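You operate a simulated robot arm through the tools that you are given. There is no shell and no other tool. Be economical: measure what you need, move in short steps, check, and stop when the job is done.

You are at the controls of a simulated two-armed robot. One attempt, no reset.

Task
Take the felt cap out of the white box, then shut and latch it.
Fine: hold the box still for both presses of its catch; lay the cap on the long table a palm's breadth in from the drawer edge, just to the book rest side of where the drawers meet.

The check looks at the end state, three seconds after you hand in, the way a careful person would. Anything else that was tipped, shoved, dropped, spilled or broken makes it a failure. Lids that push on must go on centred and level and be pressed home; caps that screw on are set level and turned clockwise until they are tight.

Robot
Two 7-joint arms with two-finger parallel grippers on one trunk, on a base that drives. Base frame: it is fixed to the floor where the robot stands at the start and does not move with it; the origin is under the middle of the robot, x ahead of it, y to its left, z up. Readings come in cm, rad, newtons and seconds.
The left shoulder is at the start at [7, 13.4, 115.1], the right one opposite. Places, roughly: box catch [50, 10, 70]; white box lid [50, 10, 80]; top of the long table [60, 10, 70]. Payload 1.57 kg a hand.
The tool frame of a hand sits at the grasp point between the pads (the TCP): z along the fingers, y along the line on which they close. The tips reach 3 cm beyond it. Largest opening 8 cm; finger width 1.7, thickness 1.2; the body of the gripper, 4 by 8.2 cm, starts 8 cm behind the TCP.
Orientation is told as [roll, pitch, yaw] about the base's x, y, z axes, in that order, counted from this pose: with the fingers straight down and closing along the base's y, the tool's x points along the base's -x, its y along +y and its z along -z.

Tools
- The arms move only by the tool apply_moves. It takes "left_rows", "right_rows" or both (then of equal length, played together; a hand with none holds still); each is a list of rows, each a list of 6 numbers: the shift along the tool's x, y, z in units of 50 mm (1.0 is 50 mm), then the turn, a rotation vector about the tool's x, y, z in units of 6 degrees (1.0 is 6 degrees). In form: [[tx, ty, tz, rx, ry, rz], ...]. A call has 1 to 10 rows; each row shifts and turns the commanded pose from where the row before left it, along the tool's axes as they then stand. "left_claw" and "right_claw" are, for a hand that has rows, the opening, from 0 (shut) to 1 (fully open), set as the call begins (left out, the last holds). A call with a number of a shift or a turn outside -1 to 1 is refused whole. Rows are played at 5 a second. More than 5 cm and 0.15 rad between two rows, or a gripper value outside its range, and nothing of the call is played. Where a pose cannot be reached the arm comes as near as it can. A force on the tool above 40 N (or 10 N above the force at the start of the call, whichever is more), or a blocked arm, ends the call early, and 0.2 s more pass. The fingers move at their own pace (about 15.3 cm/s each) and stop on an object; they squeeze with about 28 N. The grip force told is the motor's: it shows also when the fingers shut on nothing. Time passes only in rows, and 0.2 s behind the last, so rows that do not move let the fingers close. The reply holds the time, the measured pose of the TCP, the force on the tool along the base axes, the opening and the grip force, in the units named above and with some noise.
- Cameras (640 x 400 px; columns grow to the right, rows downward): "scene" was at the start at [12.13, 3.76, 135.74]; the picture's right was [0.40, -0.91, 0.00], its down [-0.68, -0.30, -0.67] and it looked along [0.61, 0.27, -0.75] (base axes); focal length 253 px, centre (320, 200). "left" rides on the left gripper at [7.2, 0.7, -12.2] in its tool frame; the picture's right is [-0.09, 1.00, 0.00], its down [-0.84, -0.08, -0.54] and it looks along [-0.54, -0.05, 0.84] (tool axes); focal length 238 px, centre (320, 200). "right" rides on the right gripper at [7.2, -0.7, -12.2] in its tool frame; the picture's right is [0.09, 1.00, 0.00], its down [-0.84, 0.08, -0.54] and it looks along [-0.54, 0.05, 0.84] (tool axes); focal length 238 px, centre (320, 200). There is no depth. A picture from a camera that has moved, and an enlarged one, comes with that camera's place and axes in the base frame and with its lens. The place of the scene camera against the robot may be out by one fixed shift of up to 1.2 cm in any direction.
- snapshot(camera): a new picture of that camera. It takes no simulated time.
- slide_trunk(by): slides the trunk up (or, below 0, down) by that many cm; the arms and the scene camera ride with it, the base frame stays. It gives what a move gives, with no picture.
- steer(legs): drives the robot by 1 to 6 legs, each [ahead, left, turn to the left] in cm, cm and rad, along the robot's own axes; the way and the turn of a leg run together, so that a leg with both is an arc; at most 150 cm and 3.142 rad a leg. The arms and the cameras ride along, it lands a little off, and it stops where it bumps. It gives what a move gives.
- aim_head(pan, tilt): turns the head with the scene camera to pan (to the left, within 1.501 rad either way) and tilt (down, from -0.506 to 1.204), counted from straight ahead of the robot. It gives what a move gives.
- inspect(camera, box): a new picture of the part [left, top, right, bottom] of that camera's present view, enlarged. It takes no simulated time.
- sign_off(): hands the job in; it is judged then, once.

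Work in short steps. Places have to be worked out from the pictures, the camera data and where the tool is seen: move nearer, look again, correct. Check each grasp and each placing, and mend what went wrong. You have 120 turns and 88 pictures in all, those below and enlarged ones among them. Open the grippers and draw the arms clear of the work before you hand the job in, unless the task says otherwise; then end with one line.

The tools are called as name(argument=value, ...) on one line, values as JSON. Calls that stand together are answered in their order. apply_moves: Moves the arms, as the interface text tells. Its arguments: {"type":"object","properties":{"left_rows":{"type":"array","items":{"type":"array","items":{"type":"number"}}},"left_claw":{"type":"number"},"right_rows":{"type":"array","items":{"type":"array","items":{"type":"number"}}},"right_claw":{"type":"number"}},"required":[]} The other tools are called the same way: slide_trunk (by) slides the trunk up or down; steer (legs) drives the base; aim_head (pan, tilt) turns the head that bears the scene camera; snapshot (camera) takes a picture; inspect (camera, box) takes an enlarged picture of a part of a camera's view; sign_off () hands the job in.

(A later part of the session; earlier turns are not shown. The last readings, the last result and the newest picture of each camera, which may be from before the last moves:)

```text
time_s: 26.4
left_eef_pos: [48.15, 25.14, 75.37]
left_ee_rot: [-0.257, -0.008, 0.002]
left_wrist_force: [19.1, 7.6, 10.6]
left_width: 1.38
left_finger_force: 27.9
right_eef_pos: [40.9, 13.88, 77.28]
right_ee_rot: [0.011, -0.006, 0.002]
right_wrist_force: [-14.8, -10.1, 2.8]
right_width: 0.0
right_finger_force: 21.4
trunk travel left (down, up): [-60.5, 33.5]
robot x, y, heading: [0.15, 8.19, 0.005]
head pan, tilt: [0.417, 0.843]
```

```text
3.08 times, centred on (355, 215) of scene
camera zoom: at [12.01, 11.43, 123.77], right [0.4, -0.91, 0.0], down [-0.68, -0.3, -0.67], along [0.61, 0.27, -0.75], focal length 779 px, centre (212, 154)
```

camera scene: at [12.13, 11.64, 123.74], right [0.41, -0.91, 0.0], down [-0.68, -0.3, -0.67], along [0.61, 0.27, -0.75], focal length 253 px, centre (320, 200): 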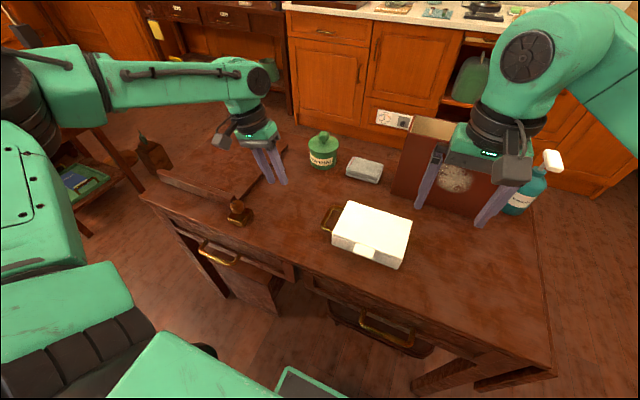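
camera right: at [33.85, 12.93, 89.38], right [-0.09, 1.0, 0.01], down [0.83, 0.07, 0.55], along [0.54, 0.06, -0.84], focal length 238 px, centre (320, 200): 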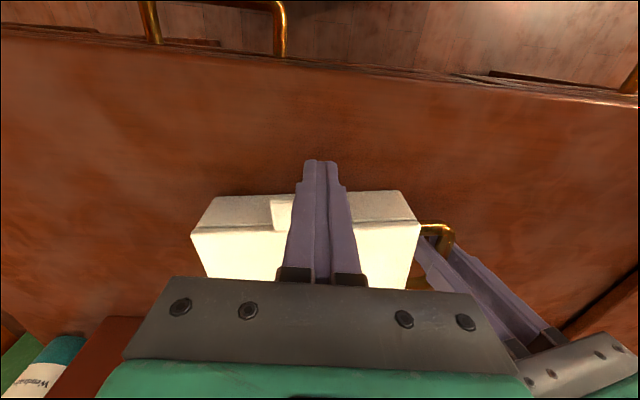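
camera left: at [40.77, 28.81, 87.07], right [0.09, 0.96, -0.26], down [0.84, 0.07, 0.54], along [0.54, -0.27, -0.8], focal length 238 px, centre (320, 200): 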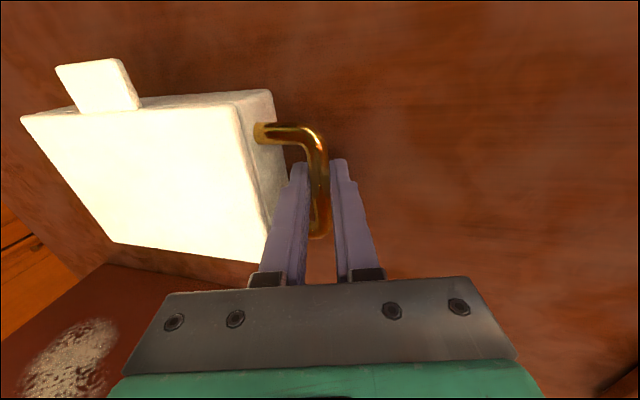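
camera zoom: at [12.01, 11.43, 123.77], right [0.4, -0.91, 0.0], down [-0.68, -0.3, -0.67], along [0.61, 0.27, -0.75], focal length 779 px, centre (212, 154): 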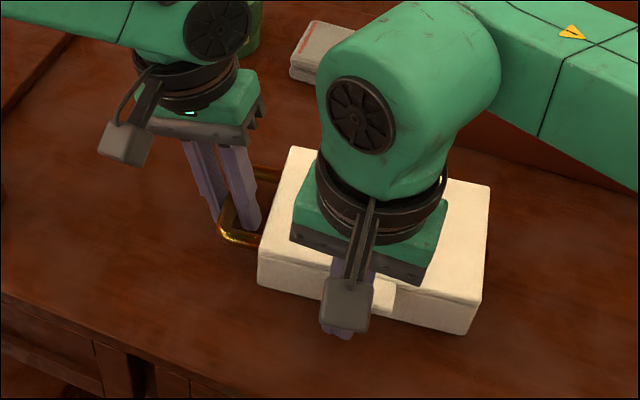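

Pushing inward only turns the box slightly, so the front tab is just a lifting lip. The brass button on the box's right side, opposite the handle, must be the catch. I'll back off and look at it.

apply_moves(right_rows=[[0.2, 0, 0, 0, 0, 0], [0.3, 0, -0.5, 0, 0, 0], [0, -0.4, -0.8, 0, 0, 0], [0, -0.95, 0, 0, 0, 0], [0, -0.95, 0, 0, 0, 0], [-0.3, -0.9, 0, 0, 0, 0], [-0.3, -0.9, 0, 0, 0, 0]])

snapshot(camera="right")

snapshot(camera="scene")

```text
time_s: 28.1
left_eef_pos: [48.08, 25.3, 75.32]
left_ee_rot: [-0.256, -0.005, 0.002]
left_wrist_force: [12.2, 5.1, 24.7]
left_width: 1.23
left_finger_force: 28.1
right_eef_pos: [41.82, -6.65, 83.56]
right_ee_rot: [0.012, -0.007, 0.002]
right_wrist_force: [-0.8, 0.7, 1.2]
right_width: 0.0
right_finger_force: 21.1
trunk travel left (down, up): [-60.5, 33.5]
robot x, y, heading: [-0.38, 8.17, 0.002]
head pan, tilt: [0.417, 0.843]
```

```text
52 pictures are left
camera right: at [34.65, -7.51, 95.62], right [-0.09, 1.0, 0.01], down [0.83, 0.07, 0.55], along [0.54, 0.06, -0.84], focal length 238 px, centre (320, 200)
```

right: 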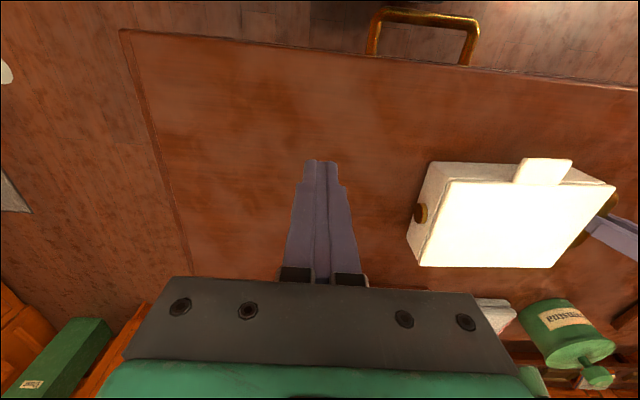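

```text
51 pictures are left
camera scene: at [12.03, 11.46, 123.76], right [0.4, -0.91, 0.0], down [-0.68, -0.3, -0.67], along [0.61, 0.27, -0.75], focal length 253 px, centre (320, 200)
```

scene: 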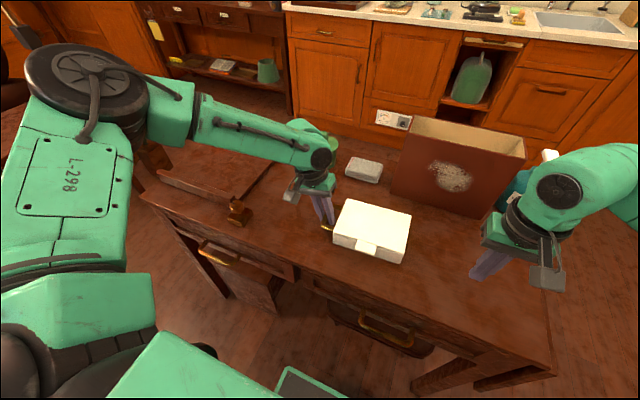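

The left hand has built up a 25 N internal load. I'll relax it by reopening, rising slightly and re-gripping, then look closely at the button.

apply_moves(left_rows=[[0, 0, 0, 0, 0, 0], [0, 0, -0.06, 0, 0, 0]], left_claw=0.32)

snapshot(camera="left")

inspect(camera="right", box=[384, 140, 640, 300])

```text
time_s: 28.6
left_eef_pos: [47.94, 25.27, 75.36]
left_ee_rot: [-0.257, 0.002, 0.0]
left_wrist_force: [7.2, -6.7, 10.0]
left_width: 1.75
left_finger_force: 0.0
right_eef_pos: [41.94, -6.65, 83.38]
right_ee_rot: [0.015, -0.005, 0.0]
right_wrist_force: [0.9, 0.1, -0.4]
right_width: 0.0
right_finger_force: 21.1
trunk travel left (down, up): [-60.5, 33.5]
robot x, y, heading: [-0.12, 7.83, -0.005]
head pan, tilt: [0.417, 0.843]
```

```text
50 pictures are left
camera left: at [40.8, 28.87, 87.11], right [0.09, 0.96, -0.25], down [0.84, 0.06, 0.54], along [0.54, -0.26, -0.8], focal length 238 px, centre (320, 200)
```

left: 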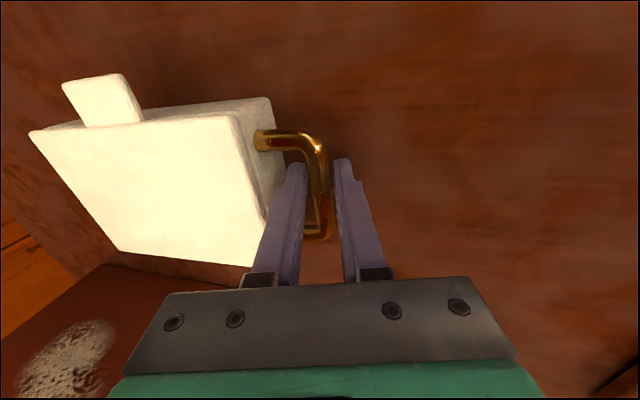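

```text
2.50 times, centred on (512, 220) of right
camera zoom: at [34.74, -7.56, 95.54], right [-0.09, 1.0, 0.01], down [0.83, 0.07, 0.55], along [0.54, 0.06, -0.84], focal length 596 px, centre (-160, 150)
```

zoom: 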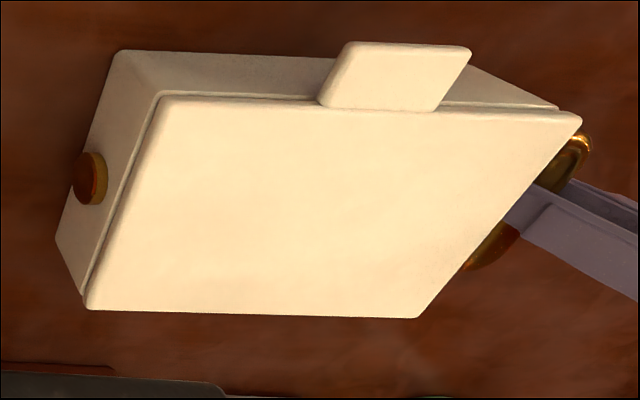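

The round button on the right wall is at about (48.9, 4.9, 74.4), in line with the handle. I'll re-grip the handle and bring the right hand beside the box.

apply_moves(left_rows=[[0, 0, 0, 0, 0, 0], [0, 0, 0, 0, 0, 0], [0, 0, 0, 0, 0, 0]], left_claw=0.0, right_rows=[[-0.6, 0.4, 0.3, 0, 0, 0], [-0.7, 0.5, 0.2, 0, 0, 0], [-0.05, 0.12, 0.3, 0, 0, 0]])

snapshot(camera="right")

snapshot(camera="scene")

```text
time_s: 29.4
left_eef_pos: [48.03, 25.38, 75.46]
left_ee_rot: [-0.256, 0.0, 0.002]
left_wrist_force: [0.4, 0.9, 0.4]
left_width: 1.23
left_finger_force: 27.8
right_eef_pos: [48.68, -1.37, 79.54]
right_ee_rot: [0.011, -0.006, 0.0]
right_wrist_force: [0.7, 0.0, 0.8]
right_width: 0.0
right_finger_force: 21.1
trunk travel left (down, up): [-60.5, 33.5]
robot x, y, heading: [0.31, 7.65, 0.002]
head pan, tilt: [0.417, 0.843]
```

```text
48 pictures are left
camera right: at [41.45, -2.26, 91.58], right [-0.09, 1.0, 0.01], down [0.83, 0.07, 0.55], along [0.54, 0.06, -0.84], focal length 238 px, centre (320, 200)
```

right: 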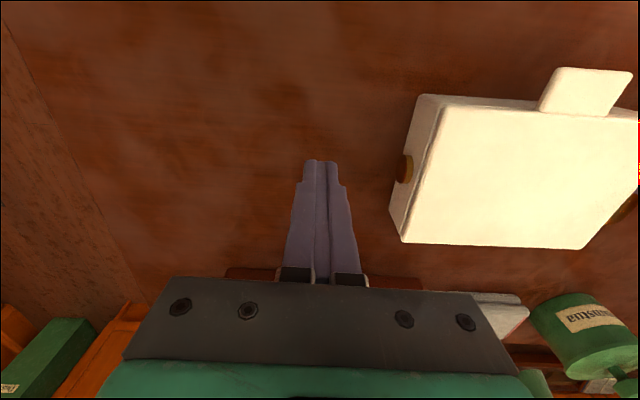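

```text
47 pictures are left
camera scene: at [12.18, 11.58, 123.72], right [0.4, -0.91, 0.0], down [-0.68, -0.3, -0.67], along [0.61, 0.27, -0.75], focal length 253 px, centre (320, 200)
```

scene: 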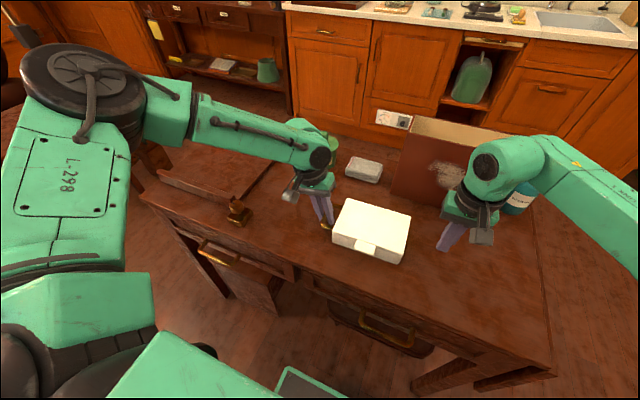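

The button is confirmed at (48.9, ~5.0, 74.4). I'll lower the tips to its height and approach.

apply_moves(right_rows=[[-0.04, 0, 0.4, 0, 0, 0], [0, 0, 0.28, 0, 0, 0], [0, 0.5, 0, 0, 0, 0], [0, 0.2, 0, 0, 0, 0]])

inspect(camera="right", box=[260, 100, 500, 250])

```text
time_s: 30.4
left_eef_pos: [48.09, 25.51, 75.55]
left_ee_rot: [-0.259, 0.0, 0.002]
left_wrist_force: [0.3, 1.5, 0.2]
left_width: 1.22
left_finger_force: 27.8
right_eef_pos: [48.72, 2.25, 76.03]
right_ee_rot: [0.014, -0.004, 0.001]
right_wrist_force: [0.1, -0.3, -0.3]
right_width: 0.0
right_finger_force: 20.9
trunk travel left (down, up): [-60.5, 33.5]
robot x, y, heading: [0.02, 7.92, 0.001]
head pan, tilt: [0.417, 0.843]
```

```text
2.67 times, centred on (380, 175) of right
camera zoom: at [41.6, 1.37, 88.24], right [-0.09, 1.0, 0.01], down [0.83, 0.07, 0.55], along [0.54, 0.06, -0.84], focal length 636 px, centre (160, 267)
```

zoom: 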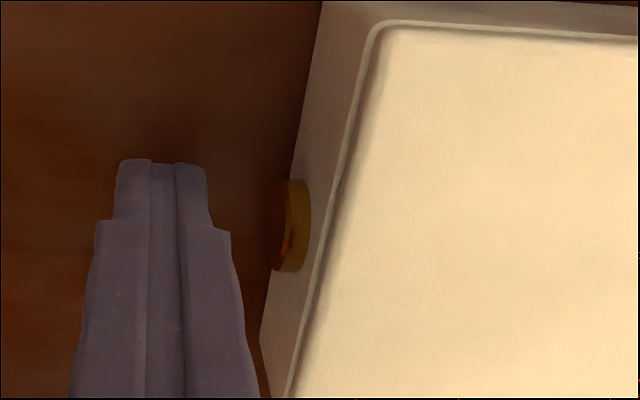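

apply_moves(right_rows=[[-0.06, 0.2, 0, 0, 0, 0], [0, 0.06, 0, 0, 0, 0], [0, 0.03, 0, 0, 0, 0], [0, 0.02, 0, 0, 0, 0], [0, 0.02, 0, 0, 0, 0], [0, 0.02, 0, 0, 0, 0], [0, 0.02, 0, 0, 0, 0], [0, 0.02, 0, 0, 0, 0]])

inspect(camera="right", box=[260, 100, 500, 250])

```text
time_s: 32.2
left_eef_pos: [48.18, 25.5, 75.54]
left_ee_rot: [-0.258, -0.003, 0.002]
left_wrist_force: [0.4, 0.1, -0.7]
left_width: 1.23
left_finger_force: 28.5
right_eef_pos: [48.87, 4.17, 76.3]
right_ee_rot: [0.012, -0.004, 0.001]
right_wrist_force: [-0.8, 0.0, -0.3]
right_width: 0.0
right_finger_force: 20.9
trunk travel left (down, up): [-60.5, 33.5]
robot x, y, heading: [-0.02, 7.66, 0.002]
head pan, tilt: [0.417, 0.843]
```

```text
2.67 times, centred on (380, 175) of right
camera zoom: at [41.8, 3.21, 88.31], right [-0.09, 1.0, 0.01], down [0.83, 0.07, 0.55], along [0.54, 0.06, -0.84], focal length 636 px, centre (160, 267)
```

zoom: 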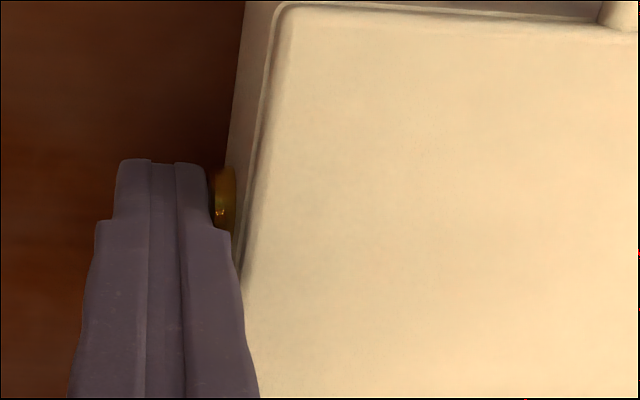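

Almost touching. I'll continue slowly.

apply_moves(right_rows=[[0, 0.02, 0.02, 0, 0, 0], [0, 0.02, 0.02, 0, 0, 0], [0, 0.02, 0, 0, 0, 0], [0, 0.02, 0, 0, 0, 0], [0, 0.02, 0, 0, 0, 0]])

inspect(camera="right", box=[260, 100, 500, 250])

```text
time_s: 33.5
left_eef_pos: [48.09, 25.5, 75.52]
left_ee_rot: [-0.257, -0.002, 0.001]
left_wrist_force: [-1.4, 6.2, -0.4]
left_width: 1.21
left_finger_force: 28.3
right_eef_pos: [49.06, 4.57, 76.02]
right_ee_rot: [0.011, -0.005, 0.001]
right_wrist_force: [0.0, -6.2, 0.6]
right_width: 0.0
right_finger_force: 21.3
trunk travel left (down, up): [-60.5, 33.5]
robot x, y, heading: [0.09, 7.93, -0.003]
head pan, tilt: [0.417, 0.843]
```

```text
2.67 times, centred on (380, 175) of right
camera zoom: at [41.81, 3.64, 88.11], right [-0.09, 1.0, 0.01], down [0.83, 0.07, 0.55], along [0.54, 0.06, -0.84], focal length 636 px, centre (160, 267)
```

zoom: 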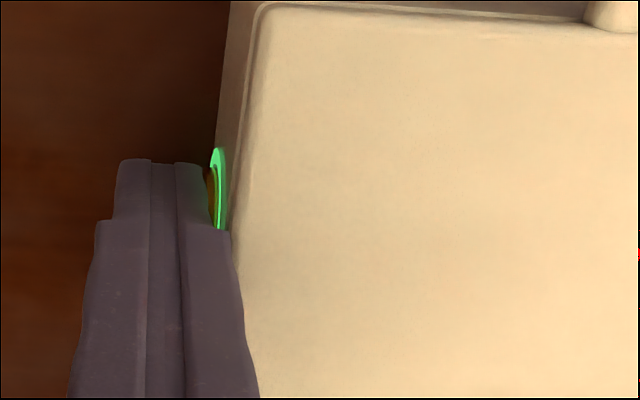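

A green ring lit up, so the button responded at about 6 N. I'll back off and check the lid.

apply_moves(right_rows=[[0, -0.3, 0, 0, 0, 0], [0, -0.5, 0, 0, 0, 0], [0, -0.2, -0.6, 0, 0, 0]])

snapshot(camera="right")

inspect(camera="scene", box=[280, 150, 480, 280])

```text
time_s: 34.2
left_eef_pos: [48.04, 25.34, 75.47]
left_ee_rot: [-0.259, -0.001, 0.0]
left_wrist_force: [0.7, -0.5, -0.3]
left_width: 1.23
left_finger_force: 27.9
right_eef_pos: [48.9, -0.48, 78.98]
right_ee_rot: [0.013, -0.004, 0.003]
right_wrist_force: [0.0, 0.4, 0.0]
right_width: 0.01
right_finger_force: 21.4
trunk travel left (down, up): [-60.5, 33.5]
robot x, y, heading: [0.09, 7.74, -0.002]
head pan, tilt: [0.417, 0.843]
```

```text
43 pictures are left
camera right: at [41.72, -1.41, 91.14], right [-0.09, 1.0, 0.01], down [0.83, 0.07, 0.55], along [0.54, 0.06, -0.84], focal length 238 px, centre (320, 200)
```

right: 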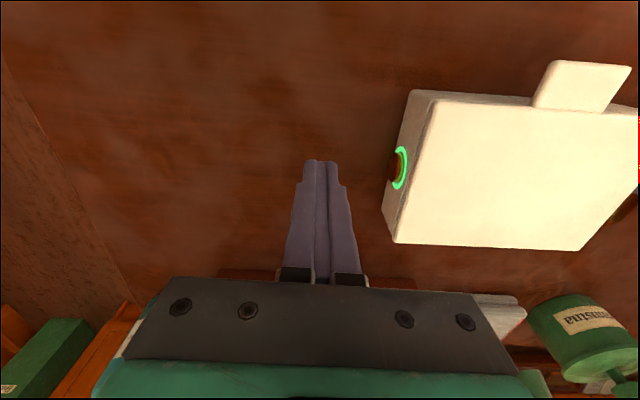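

```text
3.08 times, centred on (380, 215) of scene
camera zoom: at [12.13, 11.59, 123.74], right [0.4, -0.91, 0.0], down [-0.68, -0.3, -0.67], along [0.61, 0.27, -0.75], focal length 779 px, centre (135, 154)
```

zoom: 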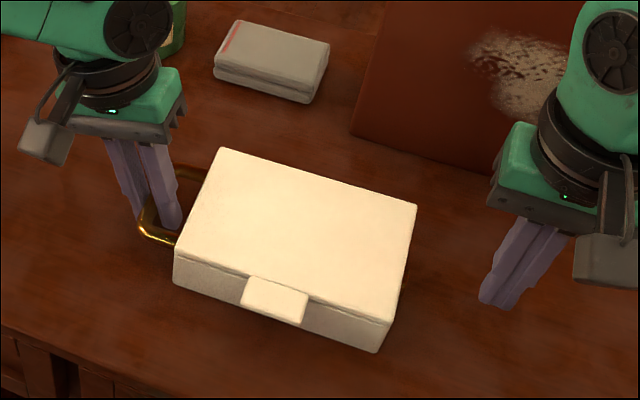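

The ring stays green, so the box is unlatched. I'll lift the lid by the front tab from beneath: first I draw the right hand back in front of the box and pitch it to about 60° so the fingers point forward.

apply_moves(right_rows=[[0, 0, -0.8, 0, 0, 0], [0, 0, -0.8, 0, 0, 0], [0.8, 0.4, 0, 0, 0, 0], [0.8, 0.5, 0, 0, 0, 0], [0.8, 0.5, 0, 0, 0, 0], [0.8, 0.5, 0, 0, 0, 0], [0.8, 0.5, 0, 0, 0, 0], [0.3, 0.4, 0, 0, 0, 0]])

apply_moves(right_rows=[[0, 0, 0, 0, -1, 0], [0, 0, 0, 0, -1, 0], [0, 0, 0, 0, -1, 0], [0, 0, 0, 0, -1, 0], [0, 0, 0, 0, -1, 0], [0, 0, 0, 0, -1, 0], [0, 0, 0, 0, -1, 0], [0, 0, 0, 0, -1, 0], [0, 0, 0, 0, -1, 0], [0, 0, 0, 0, -1, 0]])

snapshot(camera="right")

```text
time_s: 36.0
left_eef_pos: [48.17, 25.43, 75.47]
left_ee_rot: [-0.259, -0.002, 0.001]
left_wrist_force: [0.0, 1.4, 0.3]
left_width: 1.22
left_finger_force: 28.2
right_eef_pos: [27.41, 13.3, 86.81]
right_ee_rot: [0.011, -0.004, -0.001]
right_wrist_force: [0.2, -0.2, 0.4]
right_width: 0.02
right_finger_force: 21.4
trunk travel left (down, up): [-60.5, 33.5]
robot x, y, heading: [-0.07, 7.91, 0.0]
head pan, tilt: [0.417, 0.843]
```

```text
time_s: 37.3
left_eef_pos: [48.02, 25.48, 75.49]
left_ee_rot: [-0.258, -0.002, 0.002]
left_wrist_force: [0.9, 0.5, -0.4]
left_width: 1.23
left_finger_force: 28.2
right_eef_pos: [27.7, 13.54, 87.31]
right_ee_rot: [0.019, -0.546, -0.018]
right_wrist_force: [0.9, 0.2, 0.3]
right_width: 0.0
right_finger_force: 21.7
trunk travel left (down, up): [-60.5, 33.5]
robot x, y, heading: [0.64, 7.53, -0.001]
head pan, tilt: [0.417, 0.843]
stopped in row 6 (right hand): the force on the tool passed its limit (the readings are from after the stop); the commanded pose is now the measured one
```

```text
41 pictures are left
camera right: at [15.37, 12.77, 93.84], right [-0.07, 1.0, -0.03], down [0.43, 0.06, 0.9], along [0.9, 0.05, -0.44], focal length 238 px, centre (320, 200)
```

right: 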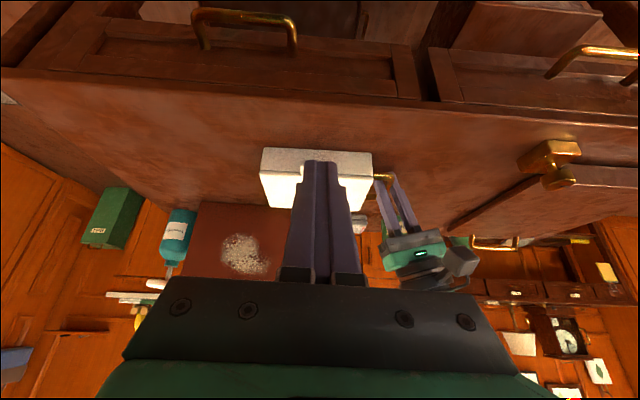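

The wrist bumped the robot's own body. I'll move forward and up before pitching more.

apply_moves(right_rows=[[-0.5, 0, 0.5, 0, 0, 0], [-0.5, 0, 0.5, 0, 0, 0], [-0.5, 0, 0.5, 0, 0, 0], [0, 0, 0, 0, -1, 0], [0, 0, 0, 0, -1, 0], [0, 0, 0, 0, -1, 0], [0, 0, 0, 0, -1, 0]])

snapshot(camera="right")

snapshot(camera="scene")

```text
time_s: 38.9
left_eef_pos: [48.09, 25.35, 75.44]
left_ee_rot: [-0.258, -0.002, 0.001]
left_wrist_force: [0.2, 0.7, 0.6]
left_width: 1.24
left_finger_force: 27.9
right_eef_pos: [38.17, 13.43, 84.82]
right_ee_rot: [0.028, -0.97, -0.032]
right_wrist_force: [1.0, 0.2, 0.0]
right_width: 0.02
right_finger_force: 21.0
trunk travel left (down, up): [-60.5, 33.5]
robot x, y, heading: [0.16, 7.56, -0.003]
head pan, tilt: [0.417, 0.843]
```

```text
40 pictures are left
camera right: at [24.12, 12.79, 85.62], right [-0.04, 1.0, -0.06], down [0.03, 0.06, 1.0], along [1.0, 0.04, -0.03], focal length 238 px, centre (320, 200)
```

right: 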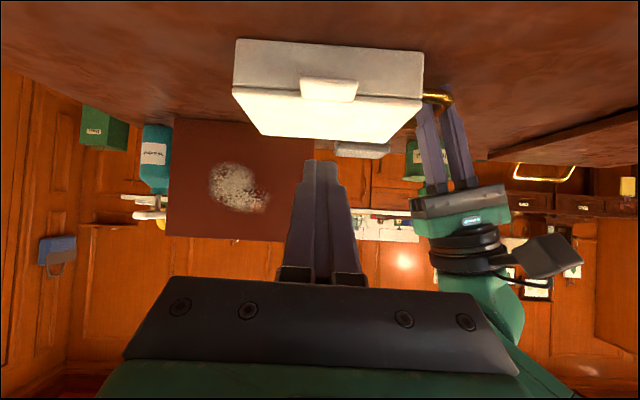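

```text
39 pictures are left
camera scene: at [12.15, 11.64, 123.74], right [0.4, -0.91, 0.0], down [-0.68, -0.3, -0.67], along [0.61, 0.27, -0.75], focal length 253 px, centre (320, 200)
```

scene: 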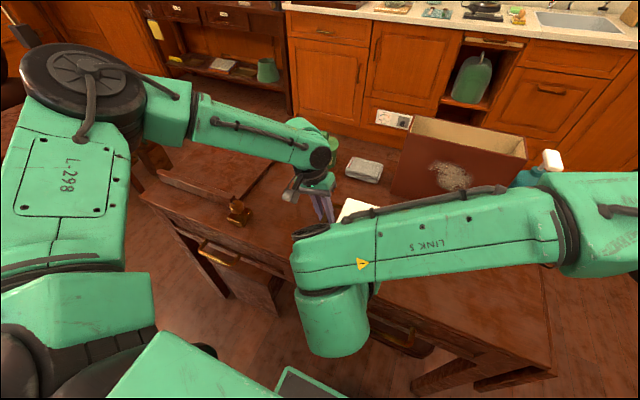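

inspect(camera="right", box=[220, 25, 460, 175])

```text
2.67 times, centred on (340, 100) of right
camera zoom: at [24.12, 12.79, 85.62], right [-0.04, 1.0, -0.06], down [0.03, 0.06, 1.0], along [1.0, 0.04, -0.03], focal length 636 px, centre (267, 467)
```

zoom: 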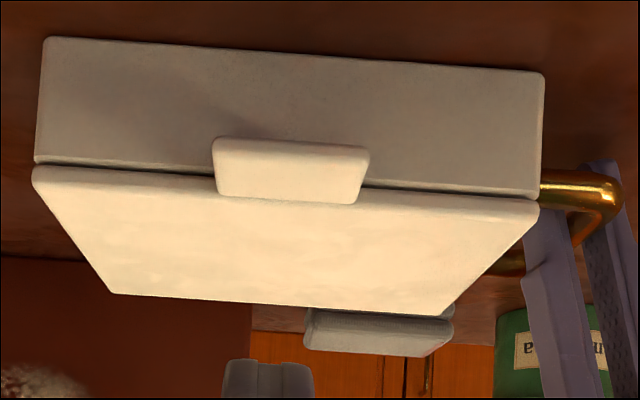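

The tab's underside is at z≈76 with about 3.5 cm of free height below it, centred at y≈13.6. I'll lower the pitched fingertips in front of it.

apply_moves(right_rows=[[0.25, 0.03, -0.36, 0, 0, 0], [0.52, 0, 0.36, 0, 0, 0], [0.52, 0, 0.36, 0, 0, 0], [0.52, 0, 0.36, 0, 0, 0]])

snapshot(camera="right")

```text
time_s: 39.9
left_eef_pos: [48.2, 25.41, 75.63]
left_ee_rot: [-0.258, -0.002, 0.002]
left_wrist_force: [-0.9, 0.3, -0.4]
left_width: 1.22
left_finger_force: 28.1
right_eef_pos: [35.98, 13.88, 75.29]
right_ee_rot: [0.028, -0.967, -0.033]
right_wrist_force: [0.4, 0.7, -0.2]
right_width: 0.0
right_finger_force: 21.3
trunk travel left (down, up): [-60.5, 33.5]
robot x, y, heading: [0.2, 8.22, 0.006]
head pan, tilt: [0.417, 0.843]
```

```text
37 pictures are left
camera right: at [21.96, 13.19, 76.24], right [-0.04, 1.0, -0.06], down [0.03, 0.06, 1.0], along [1.0, 0.04, -0.03], focal length 238 px, centre (320, 200)
```

right: 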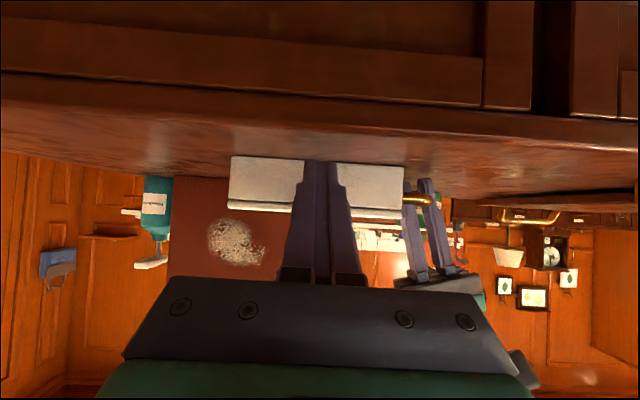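

The drawers meet at y≈27.0, seen clearly here. Now I'll slide the tips forward under the tab.

apply_moves(right_rows=[[-0.17, 0, 0.255, 0, 0, 0], [-0.12, 0, 0.17, 0, 0, 0], [-0.06, 0, 0.085, 0, 0, 0]])

inspect(camera="right", box=[200, 120, 440, 270])

```text
time_s: 40.7
left_eef_pos: [48.03, 25.43, 75.48]
left_ee_rot: [-0.259, -0.002, 0.002]
left_wrist_force: [-0.1, 0.6, 0.2]
left_width: 1.22
left_finger_force: 27.9
right_eef_pos: [38.93, 13.72, 75.18]
right_ee_rot: [0.028, -0.968, -0.031]
right_wrist_force: [-0.6, -0.1, 0.1]
right_width: 0.0
right_finger_force: 21.3
trunk travel left (down, up): [-60.5, 33.5]
robot x, y, heading: [0.08, 7.5, 0.003]
head pan, tilt: [0.417, 0.843]
```

```text
2.67 times, centred on (320, 195) of right
camera zoom: at [24.95, 13.05, 76.14], right [-0.04, 1.0, -0.06], down [0.03, 0.06, 1.0], along [1.0, 0.04, -0.03], focal length 636 px, centre (320, 213)
```

zoom: 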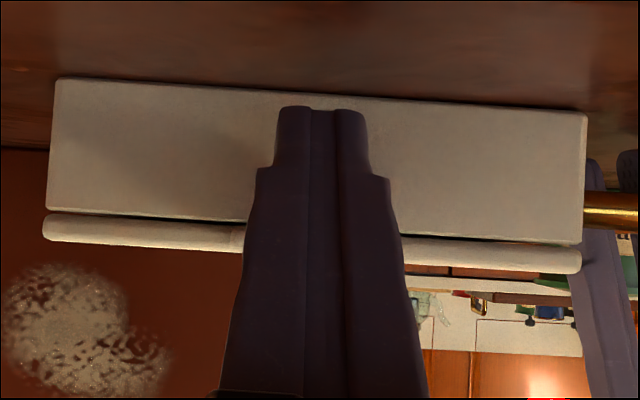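

The tips are below the tab, clear of the wall. I'll lift 2 cm slowly.

apply_moves(right_rows=[[-0.08, 0, -0.055, 0, 0, 0], [-0.08, 0, -0.055, 0, 0, 0], [-0.08, 0, -0.055, 0, 0, 0], [-0.08, 0, -0.055, 0, 0, 0], [-0.08, 0, -0.055, 0, 0, 0]])

inspect(camera="right", box=[200, 80, 440, 230])

```text
time_s: 41.9
left_eef_pos: [48.12, 25.37, 75.58]
left_ee_rot: [-0.259, -0.001, 0.001]
left_wrist_force: [0.0, -0.1, 0.6]
left_width: 1.23
left_finger_force: 28.6
right_eef_pos: [39.09, 13.69, 77.75]
right_ee_rot: [0.028, -0.968, -0.032]
right_wrist_force: [-0.3, 0.0, -0.2]
right_width: 0.0
right_finger_force: 21.5
trunk travel left (down, up): [-60.5, 33.5]
robot x, y, heading: [-0.33, 7.84, -0.0]
head pan, tilt: [0.417, 0.843]
```

```text
2.67 times, centred on (320, 155) of right
camera zoom: at [25.0, 13.03, 78.63], right [-0.04, 1.0, -0.06], down [0.03, 0.06, 1.0], along [1.0, 0.04, -0.03], focal length 636 px, centre (320, 320)
```

zoom: 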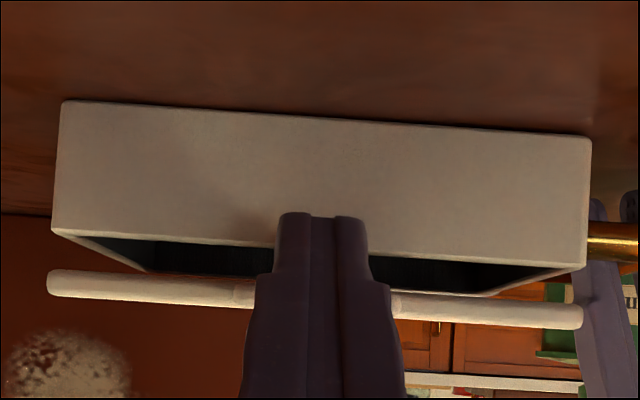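

The lid is swinging open. I'll follow its arc, hinged at about (54.3, 76.3).

apply_moves(right_rows=[[-0.24, 0, -0.06, 0, 0, 0], [-0.24, 0, -0.05, 0, 0, 0], [-0.25, 0, -0.05, 0, 0, 0], [-0.27, 0, -0.02, 0, 0, 0], [-0.27, 0, -0.02, 0, 0, 0], [-0.26, 0, -0.025, 0, 0, 0]])

snapshot(camera="right")

```text
time_s: 43.3
left_eef_pos: [48.08, 25.57, 75.51]
left_ee_rot: [-0.259, -0.001, 0.002]
left_wrist_force: [0.6, 0.3, -0.4]
left_width: 1.25
left_finger_force: 28.2
right_eef_pos: [42.52, 13.61, 84.8]
right_ee_rot: [0.028, -0.967, -0.033]
right_wrist_force: [-0.3, -0.4, -0.6]
right_width: 0.0
right_finger_force: 21.5
trunk travel left (down, up): [-60.5, 33.5]
robot x, y, heading: [-0.01, 7.78, 0.001]
head pan, tilt: [0.417, 0.843]
```

```text
34 pictures are left
camera right: at [28.43, 12.94, 85.62], right [-0.04, 1.0, -0.06], down [0.03, 0.06, 1.0], along [1.0, 0.04, -0.03], focal length 238 px, centre (320, 200)
```

right: 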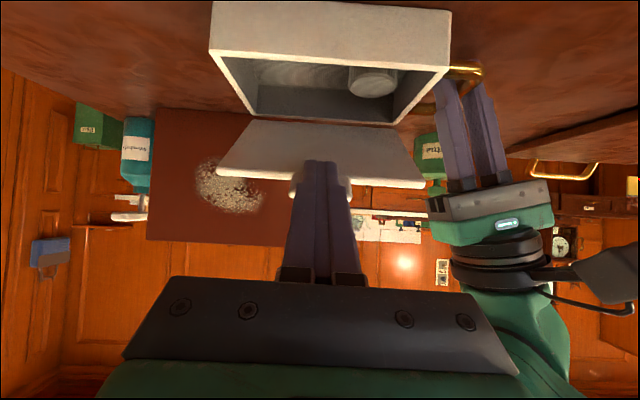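

The lid is up about 45°, and the grey felt cap shows inside. I'll continue the arc to about 80°.

apply_moves(right_rows=[[-0.26, 0, 0.07, 0, 0, 0], [-0.26, 0, 0.075, 0, 0, 0], [-0.26, 0, 0.075, 0, 0, 0], [-0.21, 0, 0.155, 0, 0, 0], [-0.21, 0, 0.155, 0, 0, 0], [-0.21, 0, 0.155, 0, 0, 0]])

snapshot(camera="right")

snapshot(camera="left")

```text
time_s: 44.7
left_eef_pos: [48.13, 25.39, 75.6]
left_ee_rot: [-0.258, -0.001, 0.002]
left_wrist_force: [0.4, 0.0, -0.8]
left_width: 1.24
left_finger_force: 27.9
right_eef_pos: [49.35, 13.47, 88.62]
right_ee_rot: [0.028, -0.965, -0.032]
right_wrist_force: [-0.3, 0.0, -0.5]
right_width: 0.0
right_finger_force: 21.2
trunk travel left (down, up): [-60.5, 33.5]
robot x, y, heading: [0.07, 8.02, 0.003]
head pan, tilt: [0.417, 0.843]
```

```text
33 pictures are left
camera right: at [35.32, 12.76, 89.54], right [-0.04, 1.0, -0.06], down [0.03, 0.06, 1.0], along [1.0, 0.04, -0.03], focal length 238 px, centre (320, 200)
```

right: 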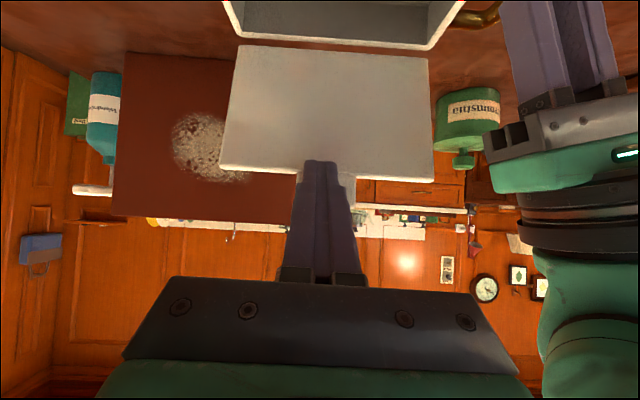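

```text
32 pictures are left
camera left: at [40.92, 29.07, 87.16], right [0.09, 0.96, -0.25], down [0.84, 0.07, 0.55], along [0.54, -0.26, -0.8], focal length 238 px, centre (320, 200)
```

left: 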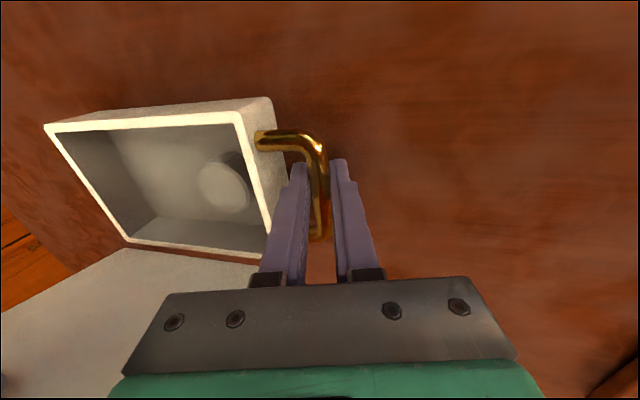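

The brown box's front is at x≈61, so there is room behind the lid. I'll push the lid past vertical.

apply_moves(right_rows=[[-0.113, 0, 0.165, 0, 0, 0], [-0.113, 0, 0.165, 0, 0, 0], [-0.113, 0, 0.165, 0, 0, 0], [-0.113, 0, 0.165, 0, 0, 0]])

snapshot(camera="right")

```text
time_s: 45.7
left_eef_pos: [48.16, 25.46, 75.47]
left_ee_rot: [-0.258, -0.002, 0.002]
left_wrist_force: [-0.2, 0.1, 0.0]
left_width: 1.25
left_finger_force: 28.0
right_eef_pos: [53.38, 13.5, 88.57]
right_ee_rot: [0.028, -0.967, -0.031]
right_wrist_force: [-0.6, -0.2, 0.0]
right_width: 0.01
right_finger_force: 21.3
trunk travel left (down, up): [-60.5, 33.5]
robot x, y, heading: [0.11, 8.22, 0.004]
head pan, tilt: [0.417, 0.843]
```

```text
31 pictures are left
camera right: at [39.29, 12.81, 89.43], right [-0.04, 1.0, -0.06], down [0.03, 0.06, 1.0], along [1.0, 0.04, -0.03], focal length 238 px, centre (320, 200)
```

right: 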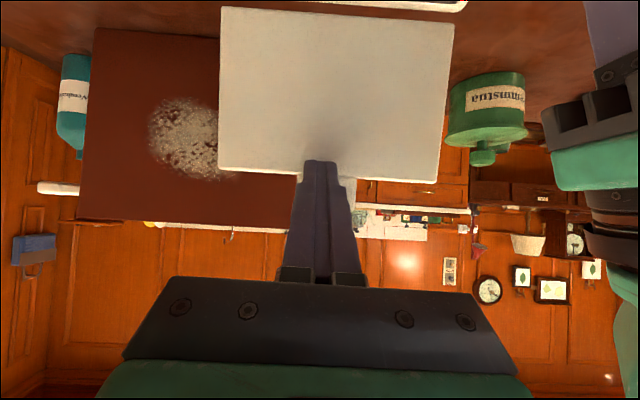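

The lid now looks past vertical. I'll draw back and see whether it stays.

apply_moves(right_rows=[[0.15, 0, -0.22, 0, 0, 0], [0.3, 0, -0.44, 0, 0, 0], [0.4, 0, -0.66, 0, 0, 0], [0.4, 0, -0.66, 0, 0, 0]])

snapshot(camera="right")

```text
time_s: 46.7
left_eef_pos: [48.05, 25.35, 75.5]
left_ee_rot: [-0.257, -0.003, 0.0]
left_wrist_force: [0.4, 0.4, 0.6]
left_width: 1.2
left_finger_force: 27.7
right_eef_pos: [41.28, 13.5, 89.0]
right_ee_rot: [0.025, -0.967, -0.032]
right_wrist_force: [-0.7, -0.1, -0.3]
right_width: 0.0
right_finger_force: 20.8
trunk travel left (down, up): [-60.5, 33.5]
robot x, y, heading: [0.22, 7.94, 0.005]
head pan, tilt: [0.417, 0.843]
```

```text
30 pictures are left
camera right: at [27.19, 12.91, 90.02], right [-0.04, 1.0, -0.06], down [0.03, 0.06, 1.0], along [1.0, 0.04, -0.03], focal length 238 px, centre (320, 200)
```

right: 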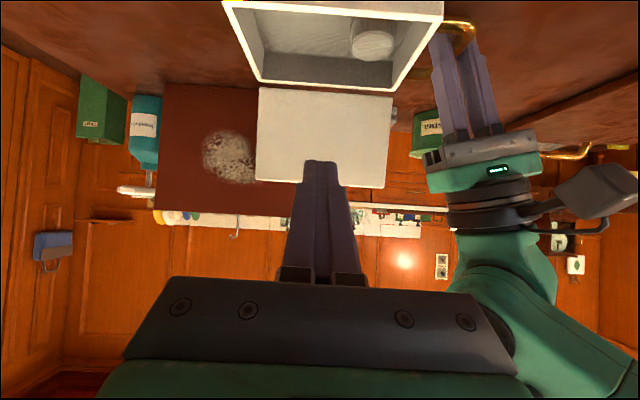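

The lid stays open. The cap is at about (48.6, 17.9) with its top near z 75 and is roughly 3.8 cm wide. I'll park the right hand to the right with its tool straight down, and release the handle with the left hand and raise it.

apply_moves(right_rows=[[0, -0.9, 0, 0, 0, 0], [0, -0.9, 0, 0, 0, 0], [0, -0.9, 0, 0, 0, 0], [0, -0.9, 0, 0, 1, 0], [0, -0.6, 0, 0, 1, 0], [0, 0, 0, 0, 1, 0], [0, 0, 0, 0, 1, 0], [0, 0, 0, 0, 1, 0], [0, 0, 0, 0, 1, 0], [0, 0, 0, 0, 1, 0]], left_rows=[[0, 0, 0, 0, 0, 0], [0, 0, 0, 0, 0, 0], [0, 0, -0.4, 0, 0, 0], [0, 0, -0.8, 0, 0, 0], [0, 0, -0.8, 0, 0, 0], [0, 0, -0.8, 0, 0, 0], [0, 0, 0, -0.82, 0, 0], [0, 0, 0, -0.82, 0, 0], [0, 0, 0, -0.82, 0, 0], [0, 0, 0, 0, 0, 0]], left_claw=0.3)

apply_moves(left_rows=[[0, 0, 0, 0, 0, 1], [0, 0, 0, 0, 0, 1], [0, 0, 0, 0, 0, 1], [0, 0, 0, 0, 0, 1], [0, 0, 0, 0, 0, 1], [0, 0, 0, 0, 0, 1], [0, 0, 0, 0, 0, 1], [0, 0, 0, 0, 0, 1], [0, 0, 0, 0, 0, 1]], left_claw=0.75)

```text
time_s: 48.9
left_eef_pos: [48.22, 28.98, 89.1]
left_ee_rot: [0.0, -0.004, 0.001]
left_wrist_force: [0.6, 0.0, -0.3]
left_width: 2.41
left_finger_force: 0.0
right_eef_pos: [41.32, -7.53, 88.69]
right_ee_rot: [0.017, -0.23, -0.012]
right_wrist_force: [0.6, 0.3, -0.8]
right_width: 0.0
right_finger_force: 20.6
trunk travel left (down, up): [-60.5, 33.5]
robot x, y, heading: [0.25, 7.99, -0.005]
head pan, tilt: [0.417, 0.843]
```

```text
time_s: 50.9
left_eef_pos: [48.19, 28.93, 89.01]
left_ee_rot: [0.002, -0.002, -0.943]
left_wrist_force: [0.0, -0.4, -0.7]
left_width: 6.02
left_finger_force: 0.1
right_eef_pos: [41.31, -7.55, 88.6]
right_ee_rot: [0.014, -0.233, -0.014]
right_wrist_force: [-0.6, 0.0, -0.2]
right_width: 0.0
right_finger_force: 21.1
trunk travel left (down, up): [-60.5, 33.5]
robot x, y, heading: [0.06, 7.69, 0.002]
head pan, tilt: [0.417, 0.843]
```

apply_moves(left_rows=[[0, 0, 0, 0, 0, 1], [0, 0, 0, 0, 0, 1], [0, 0, 0, 0, 0, 1], [0, 0, 0, 0, 0, 1], [0, 0, 0, 0, 0, 1], [0, 0, 0, 0, 0, 1], [-0.7, 0, 0, 0, 0, 0], [-0.7, 0, 0, 0, 0, 0]], right_rows=[[0, 0, 0, 0, 1, 0], [0, 0, 0, 0, 1, 0], [0, 0, 0, 0, 0.2, 0], [0, 0, 0, 0, 0, 0], [0, 0, 0, 0, 0, 0], [0, 0, 0, 0, 0, 0], [0, 0, 0, 0, 0, 0], [0, 0, 0, 0, 0, 0]])

snapshot(camera="left")

```text
time_s: 52.7
left_eef_pos: [48.0, 21.9, 89.13]
left_ee_rot: [0.002, 0.0, -1.57]
left_wrist_force: [-0.2, -0.4, -0.1]
left_width: 5.99
left_finger_force: 0.0
right_eef_pos: [41.38, -7.56, 88.59]
right_ee_rot: [0.016, -0.002, -0.01]
right_wrist_force: [0.3, -0.4, 0.1]
right_width: 0.01
right_finger_force: 21.1
trunk travel left (down, up): [-60.5, 33.5]
robot x, y, heading: [0.07, 7.78, -0.002]
head pan, tilt: [0.417, 0.843]
```

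```text
29 pictures are left
camera left: at [48.71, 29.07, 101.21], right [1.0, -0.09, 0.0], down [-0.08, -0.84, 0.54], along [-0.05, -0.54, -0.84], focal length 238 px, centre (320, 200)
```

left: 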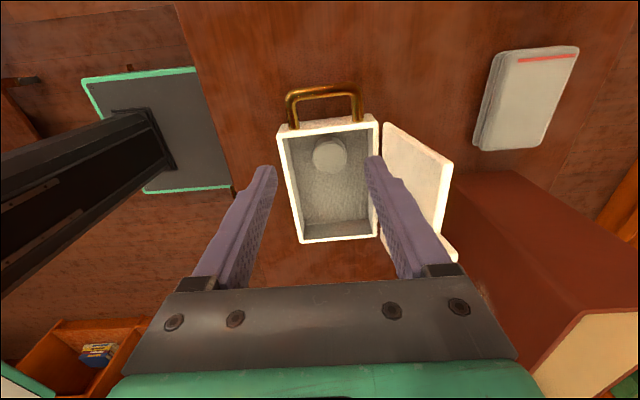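

The cap is at about (48.8, 18.2). I'll move above it and down partway with a 5.2 cm opening along x.

apply_moves(left_rows=[[-0.74, 0.16, 0, 0, 0, 0], [0, 0, 0.8, 0, 0, 0], [0, 0, 0.8, 0, 0, 0]], left_claw=0.65)

snapshot(camera="left")

```text
time_s: 53.5
left_eef_pos: [48.26, 19.17, 81.36]
left_ee_rot: [0.003, -0.001, -1.568]
left_wrist_force: [0.3, -0.3, -0.2]
left_width: 5.21
left_finger_force: 0.1
left hand out of reach, approached as far as the arm can: row 2, 3
right_eef_pos: [41.3, -7.57, 88.58]
right_ee_rot: [0.016, -0.004, -0.011]
right_wrist_force: [0.4, 0.8, 0.5]
right_width: 0.0
right_finger_force: 21.6
trunk travel left (down, up): [-60.5, 33.5]
robot x, y, heading: [0.24, 7.66, 0.001]
head pan, tilt: [0.417, 0.843]
```

```text
28 pictures are left
camera left: at [48.85, 26.3, 93.55], right [1.0, -0.09, 0.0], down [-0.08, -0.84, 0.54], along [-0.05, -0.54, -0.84], focal length 238 px, centre (320, 200)
```

left: 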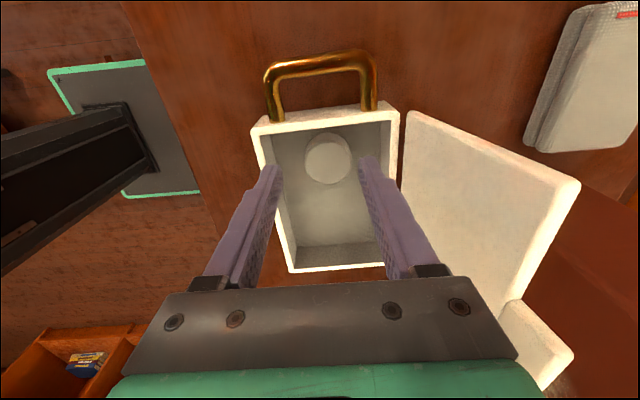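

The left arm hits its reach limit while high, and lowering the trunk fixed that before. I'll raise the left hand and slide the trunk down 9 cm; the right hand is over clear table.

apply_moves(left_rows=[[0, 0, -0.8, 0, 0, 0], [0, 0, -0.8, 0, 0, 0], [0, 0, -0.2, 0, 0, 0]])

slide_trunk(by=-9)

snapshot(camera="left")

```text
time_s: 54.3
left_eef_pos: [48.23, 18.96, 90.4]
left_ee_rot: [0.001, -0.002, -1.568]
left_wrist_force: [0.0, -1.1, -1.2]
left_width: 5.24
left_finger_force: 0.0
right_eef_pos: [41.37, -7.61, 88.69]
right_ee_rot: [0.016, -0.001, -0.011]
right_wrist_force: [-0.2, 0.1, 0.2]
right_width: 0.02
right_finger_force: 21.3
trunk travel left (down, up): [-60.5, 33.5]
robot x, y, heading: [0.31, 7.86, 0.001]
head pan, tilt: [0.417, 0.843]
```

```text
time_s: 55.6
left_eef_pos: [48.23, 18.92, 81.29]
left_ee_rot: [0.003, 0.0, -1.571]
left_wrist_force: [0.6, 0.2, -0.2]
left_width: 5.18
left_finger_force: 0.0
right_eef_pos: [41.35, -7.52, 79.6]
right_ee_rot: [0.016, -0.003, -0.01]
right_wrist_force: [-0.2, -0.5, 0.1]
right_width: 0.0
right_finger_force: 21.7
trunk travel left (down, up): [-51.5, 42.5]
robot x, y, heading: [0.29, 7.53, -0.002]
head pan, tilt: [0.417, 0.843]
```

```text
27 pictures are left
camera left: at [48.81, 26.1, 93.65], right [1.0, -0.09, 0.0], down [-0.08, -0.84, 0.54], along [-0.05, -0.54, -0.84], focal length 238 px, centre (320, 200)
```

left: 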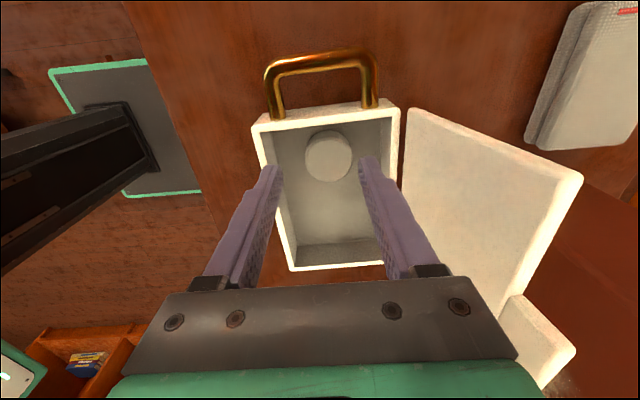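

The cap is at (48.8, 18.0). I'll align and descend into the box.

apply_moves(left_rows=[[-0.18, 0.11, 0, 0, 0, 0], [0, 0, 0.4, 0, 0, 0], [0, 0, 0.4, 0, 0, 0]])

snapshot(camera="left")

```text
time_s: 56.4
left_eef_pos: [48.75, 18.3, 77.28]
left_ee_rot: [0.004, 0.001, -1.57]
left_wrist_force: [1.3, 0.1, 0.6]
left_width: 5.22
left_finger_force: 0.1
right_eef_pos: [41.39, -7.53, 79.56]
right_ee_rot: [0.016, -0.004, -0.012]
right_wrist_force: [0.3, 0.4, 0.2]
right_width: 0.0
right_finger_force: 21.2
trunk travel left (down, up): [-51.5, 42.5]
robot x, y, heading: [0.26, 7.96, 0.001]
head pan, tilt: [0.417, 0.843]
```

```text
26 pictures are left
camera left: at [49.37, 25.35, 89.61], right [1.0, -0.09, 0.0], down [-0.08, -0.84, 0.54], along [-0.05, -0.54, -0.84], focal length 238 px, centre (320, 200)
```

left: 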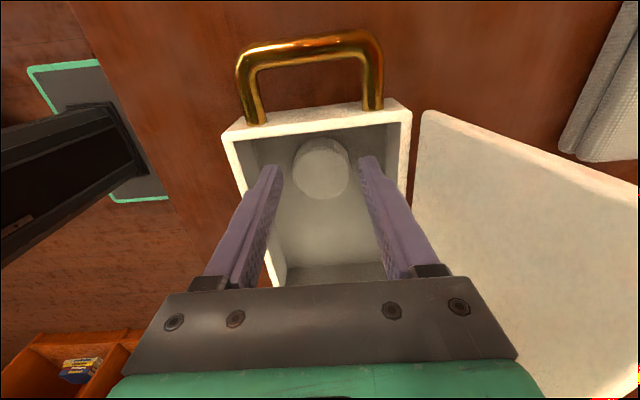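

The cap is centred between the fingers. I'll go down 1 cm more and close.

apply_moves(left_rows=[[0, 0, 0.08, 0, 0, 0], [0, 0, 0.06, 0, 0, 0], [0, 0, 0.04, 0, 0, 0]])

apply_moves(left_rows=[[0, 0, 0, 0, 0, 0], [0, 0, 0, 0, 0, 0], [0, 0, 0, 0, 0, 0]], left_claw=0.25)

```text
time_s: 57.2
left_eef_pos: [48.65, 18.2, 76.52]
left_ee_rot: [0.004, -0.002, -1.569]
left_wrist_force: [0.0, -0.3, -0.5]
left_width: 5.18
left_finger_force: 0.1
right_eef_pos: [41.23, -7.42, 79.56]
right_ee_rot: [0.017, -0.004, -0.01]
right_wrist_force: [0.3, -0.1, 0.7]
right_width: 0.0
right_finger_force: 21.3
trunk travel left (down, up): [-51.5, 42.5]
robot x, y, heading: [-0.26, 7.8, -0.002]
head pan, tilt: [0.417, 0.843]
```

```text
time_s: 58.0
left_eef_pos: [48.57, 18.22, 76.54]
left_ee_rot: [0.003, -0.003, -1.569]
left_wrist_force: [-0.6, 1.0, 0.8]
left_width: 3.98
left_finger_force: 27.9
right_eef_pos: [41.29, -7.6, 79.67]
right_ee_rot: [0.017, -0.002, -0.011]
right_wrist_force: [1.3, 0.3, -0.2]
right_width: 0.0
right_finger_force: 21.1
trunk travel left (down, up): [-51.5, 42.5]
robot x, y, heading: [0.16, 7.95, 0.001]
head pan, tilt: [0.417, 0.843]
```

Gripped at 3.98 cm. I'll lift straight up and check.

apply_moves(left_rows=[[0, 0, -0.3, 0, 0, 0], [0, 0, -0.5, 0, 0, 0], [0, 0, -0.5, 0, 0, 0]])

snapshot(camera="left")

```text
time_s: 58.8
left_eef_pos: [48.68, 18.21, 83.12]
left_ee_rot: [0.002, 0.001, -1.569]
left_wrist_force: [-0.7, 0.0, -0.7]
left_width: 3.99
left_finger_force: 28.2
right_eef_pos: [41.18, -7.49, 79.54]
right_ee_rot: [0.017, -0.003, -0.012]
right_wrist_force: [0.1, -0.2, -0.2]
right_width: 0.01
right_finger_force: 21.6
trunk travel left (down, up): [-51.5, 42.5]
robot x, y, heading: [0.31, 8.16, 0.001]
head pan, tilt: [0.417, 0.843]
```

```text
25 pictures are left
camera left: at [49.33, 25.26, 95.3], right [1.0, -0.09, 0.0], down [-0.08, -0.84, 0.54], along [-0.05, -0.54, -0.84], focal length 238 px, centre (320, 200)
```

left: 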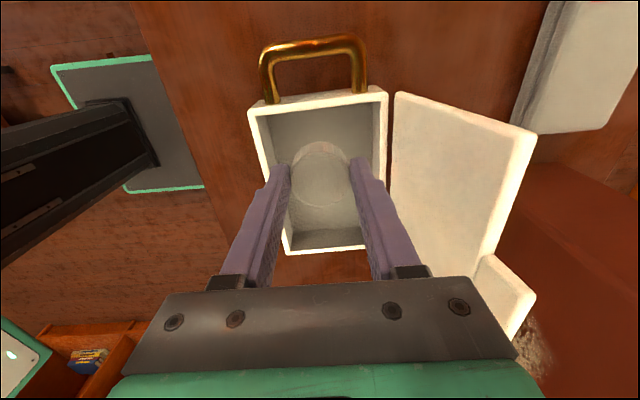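

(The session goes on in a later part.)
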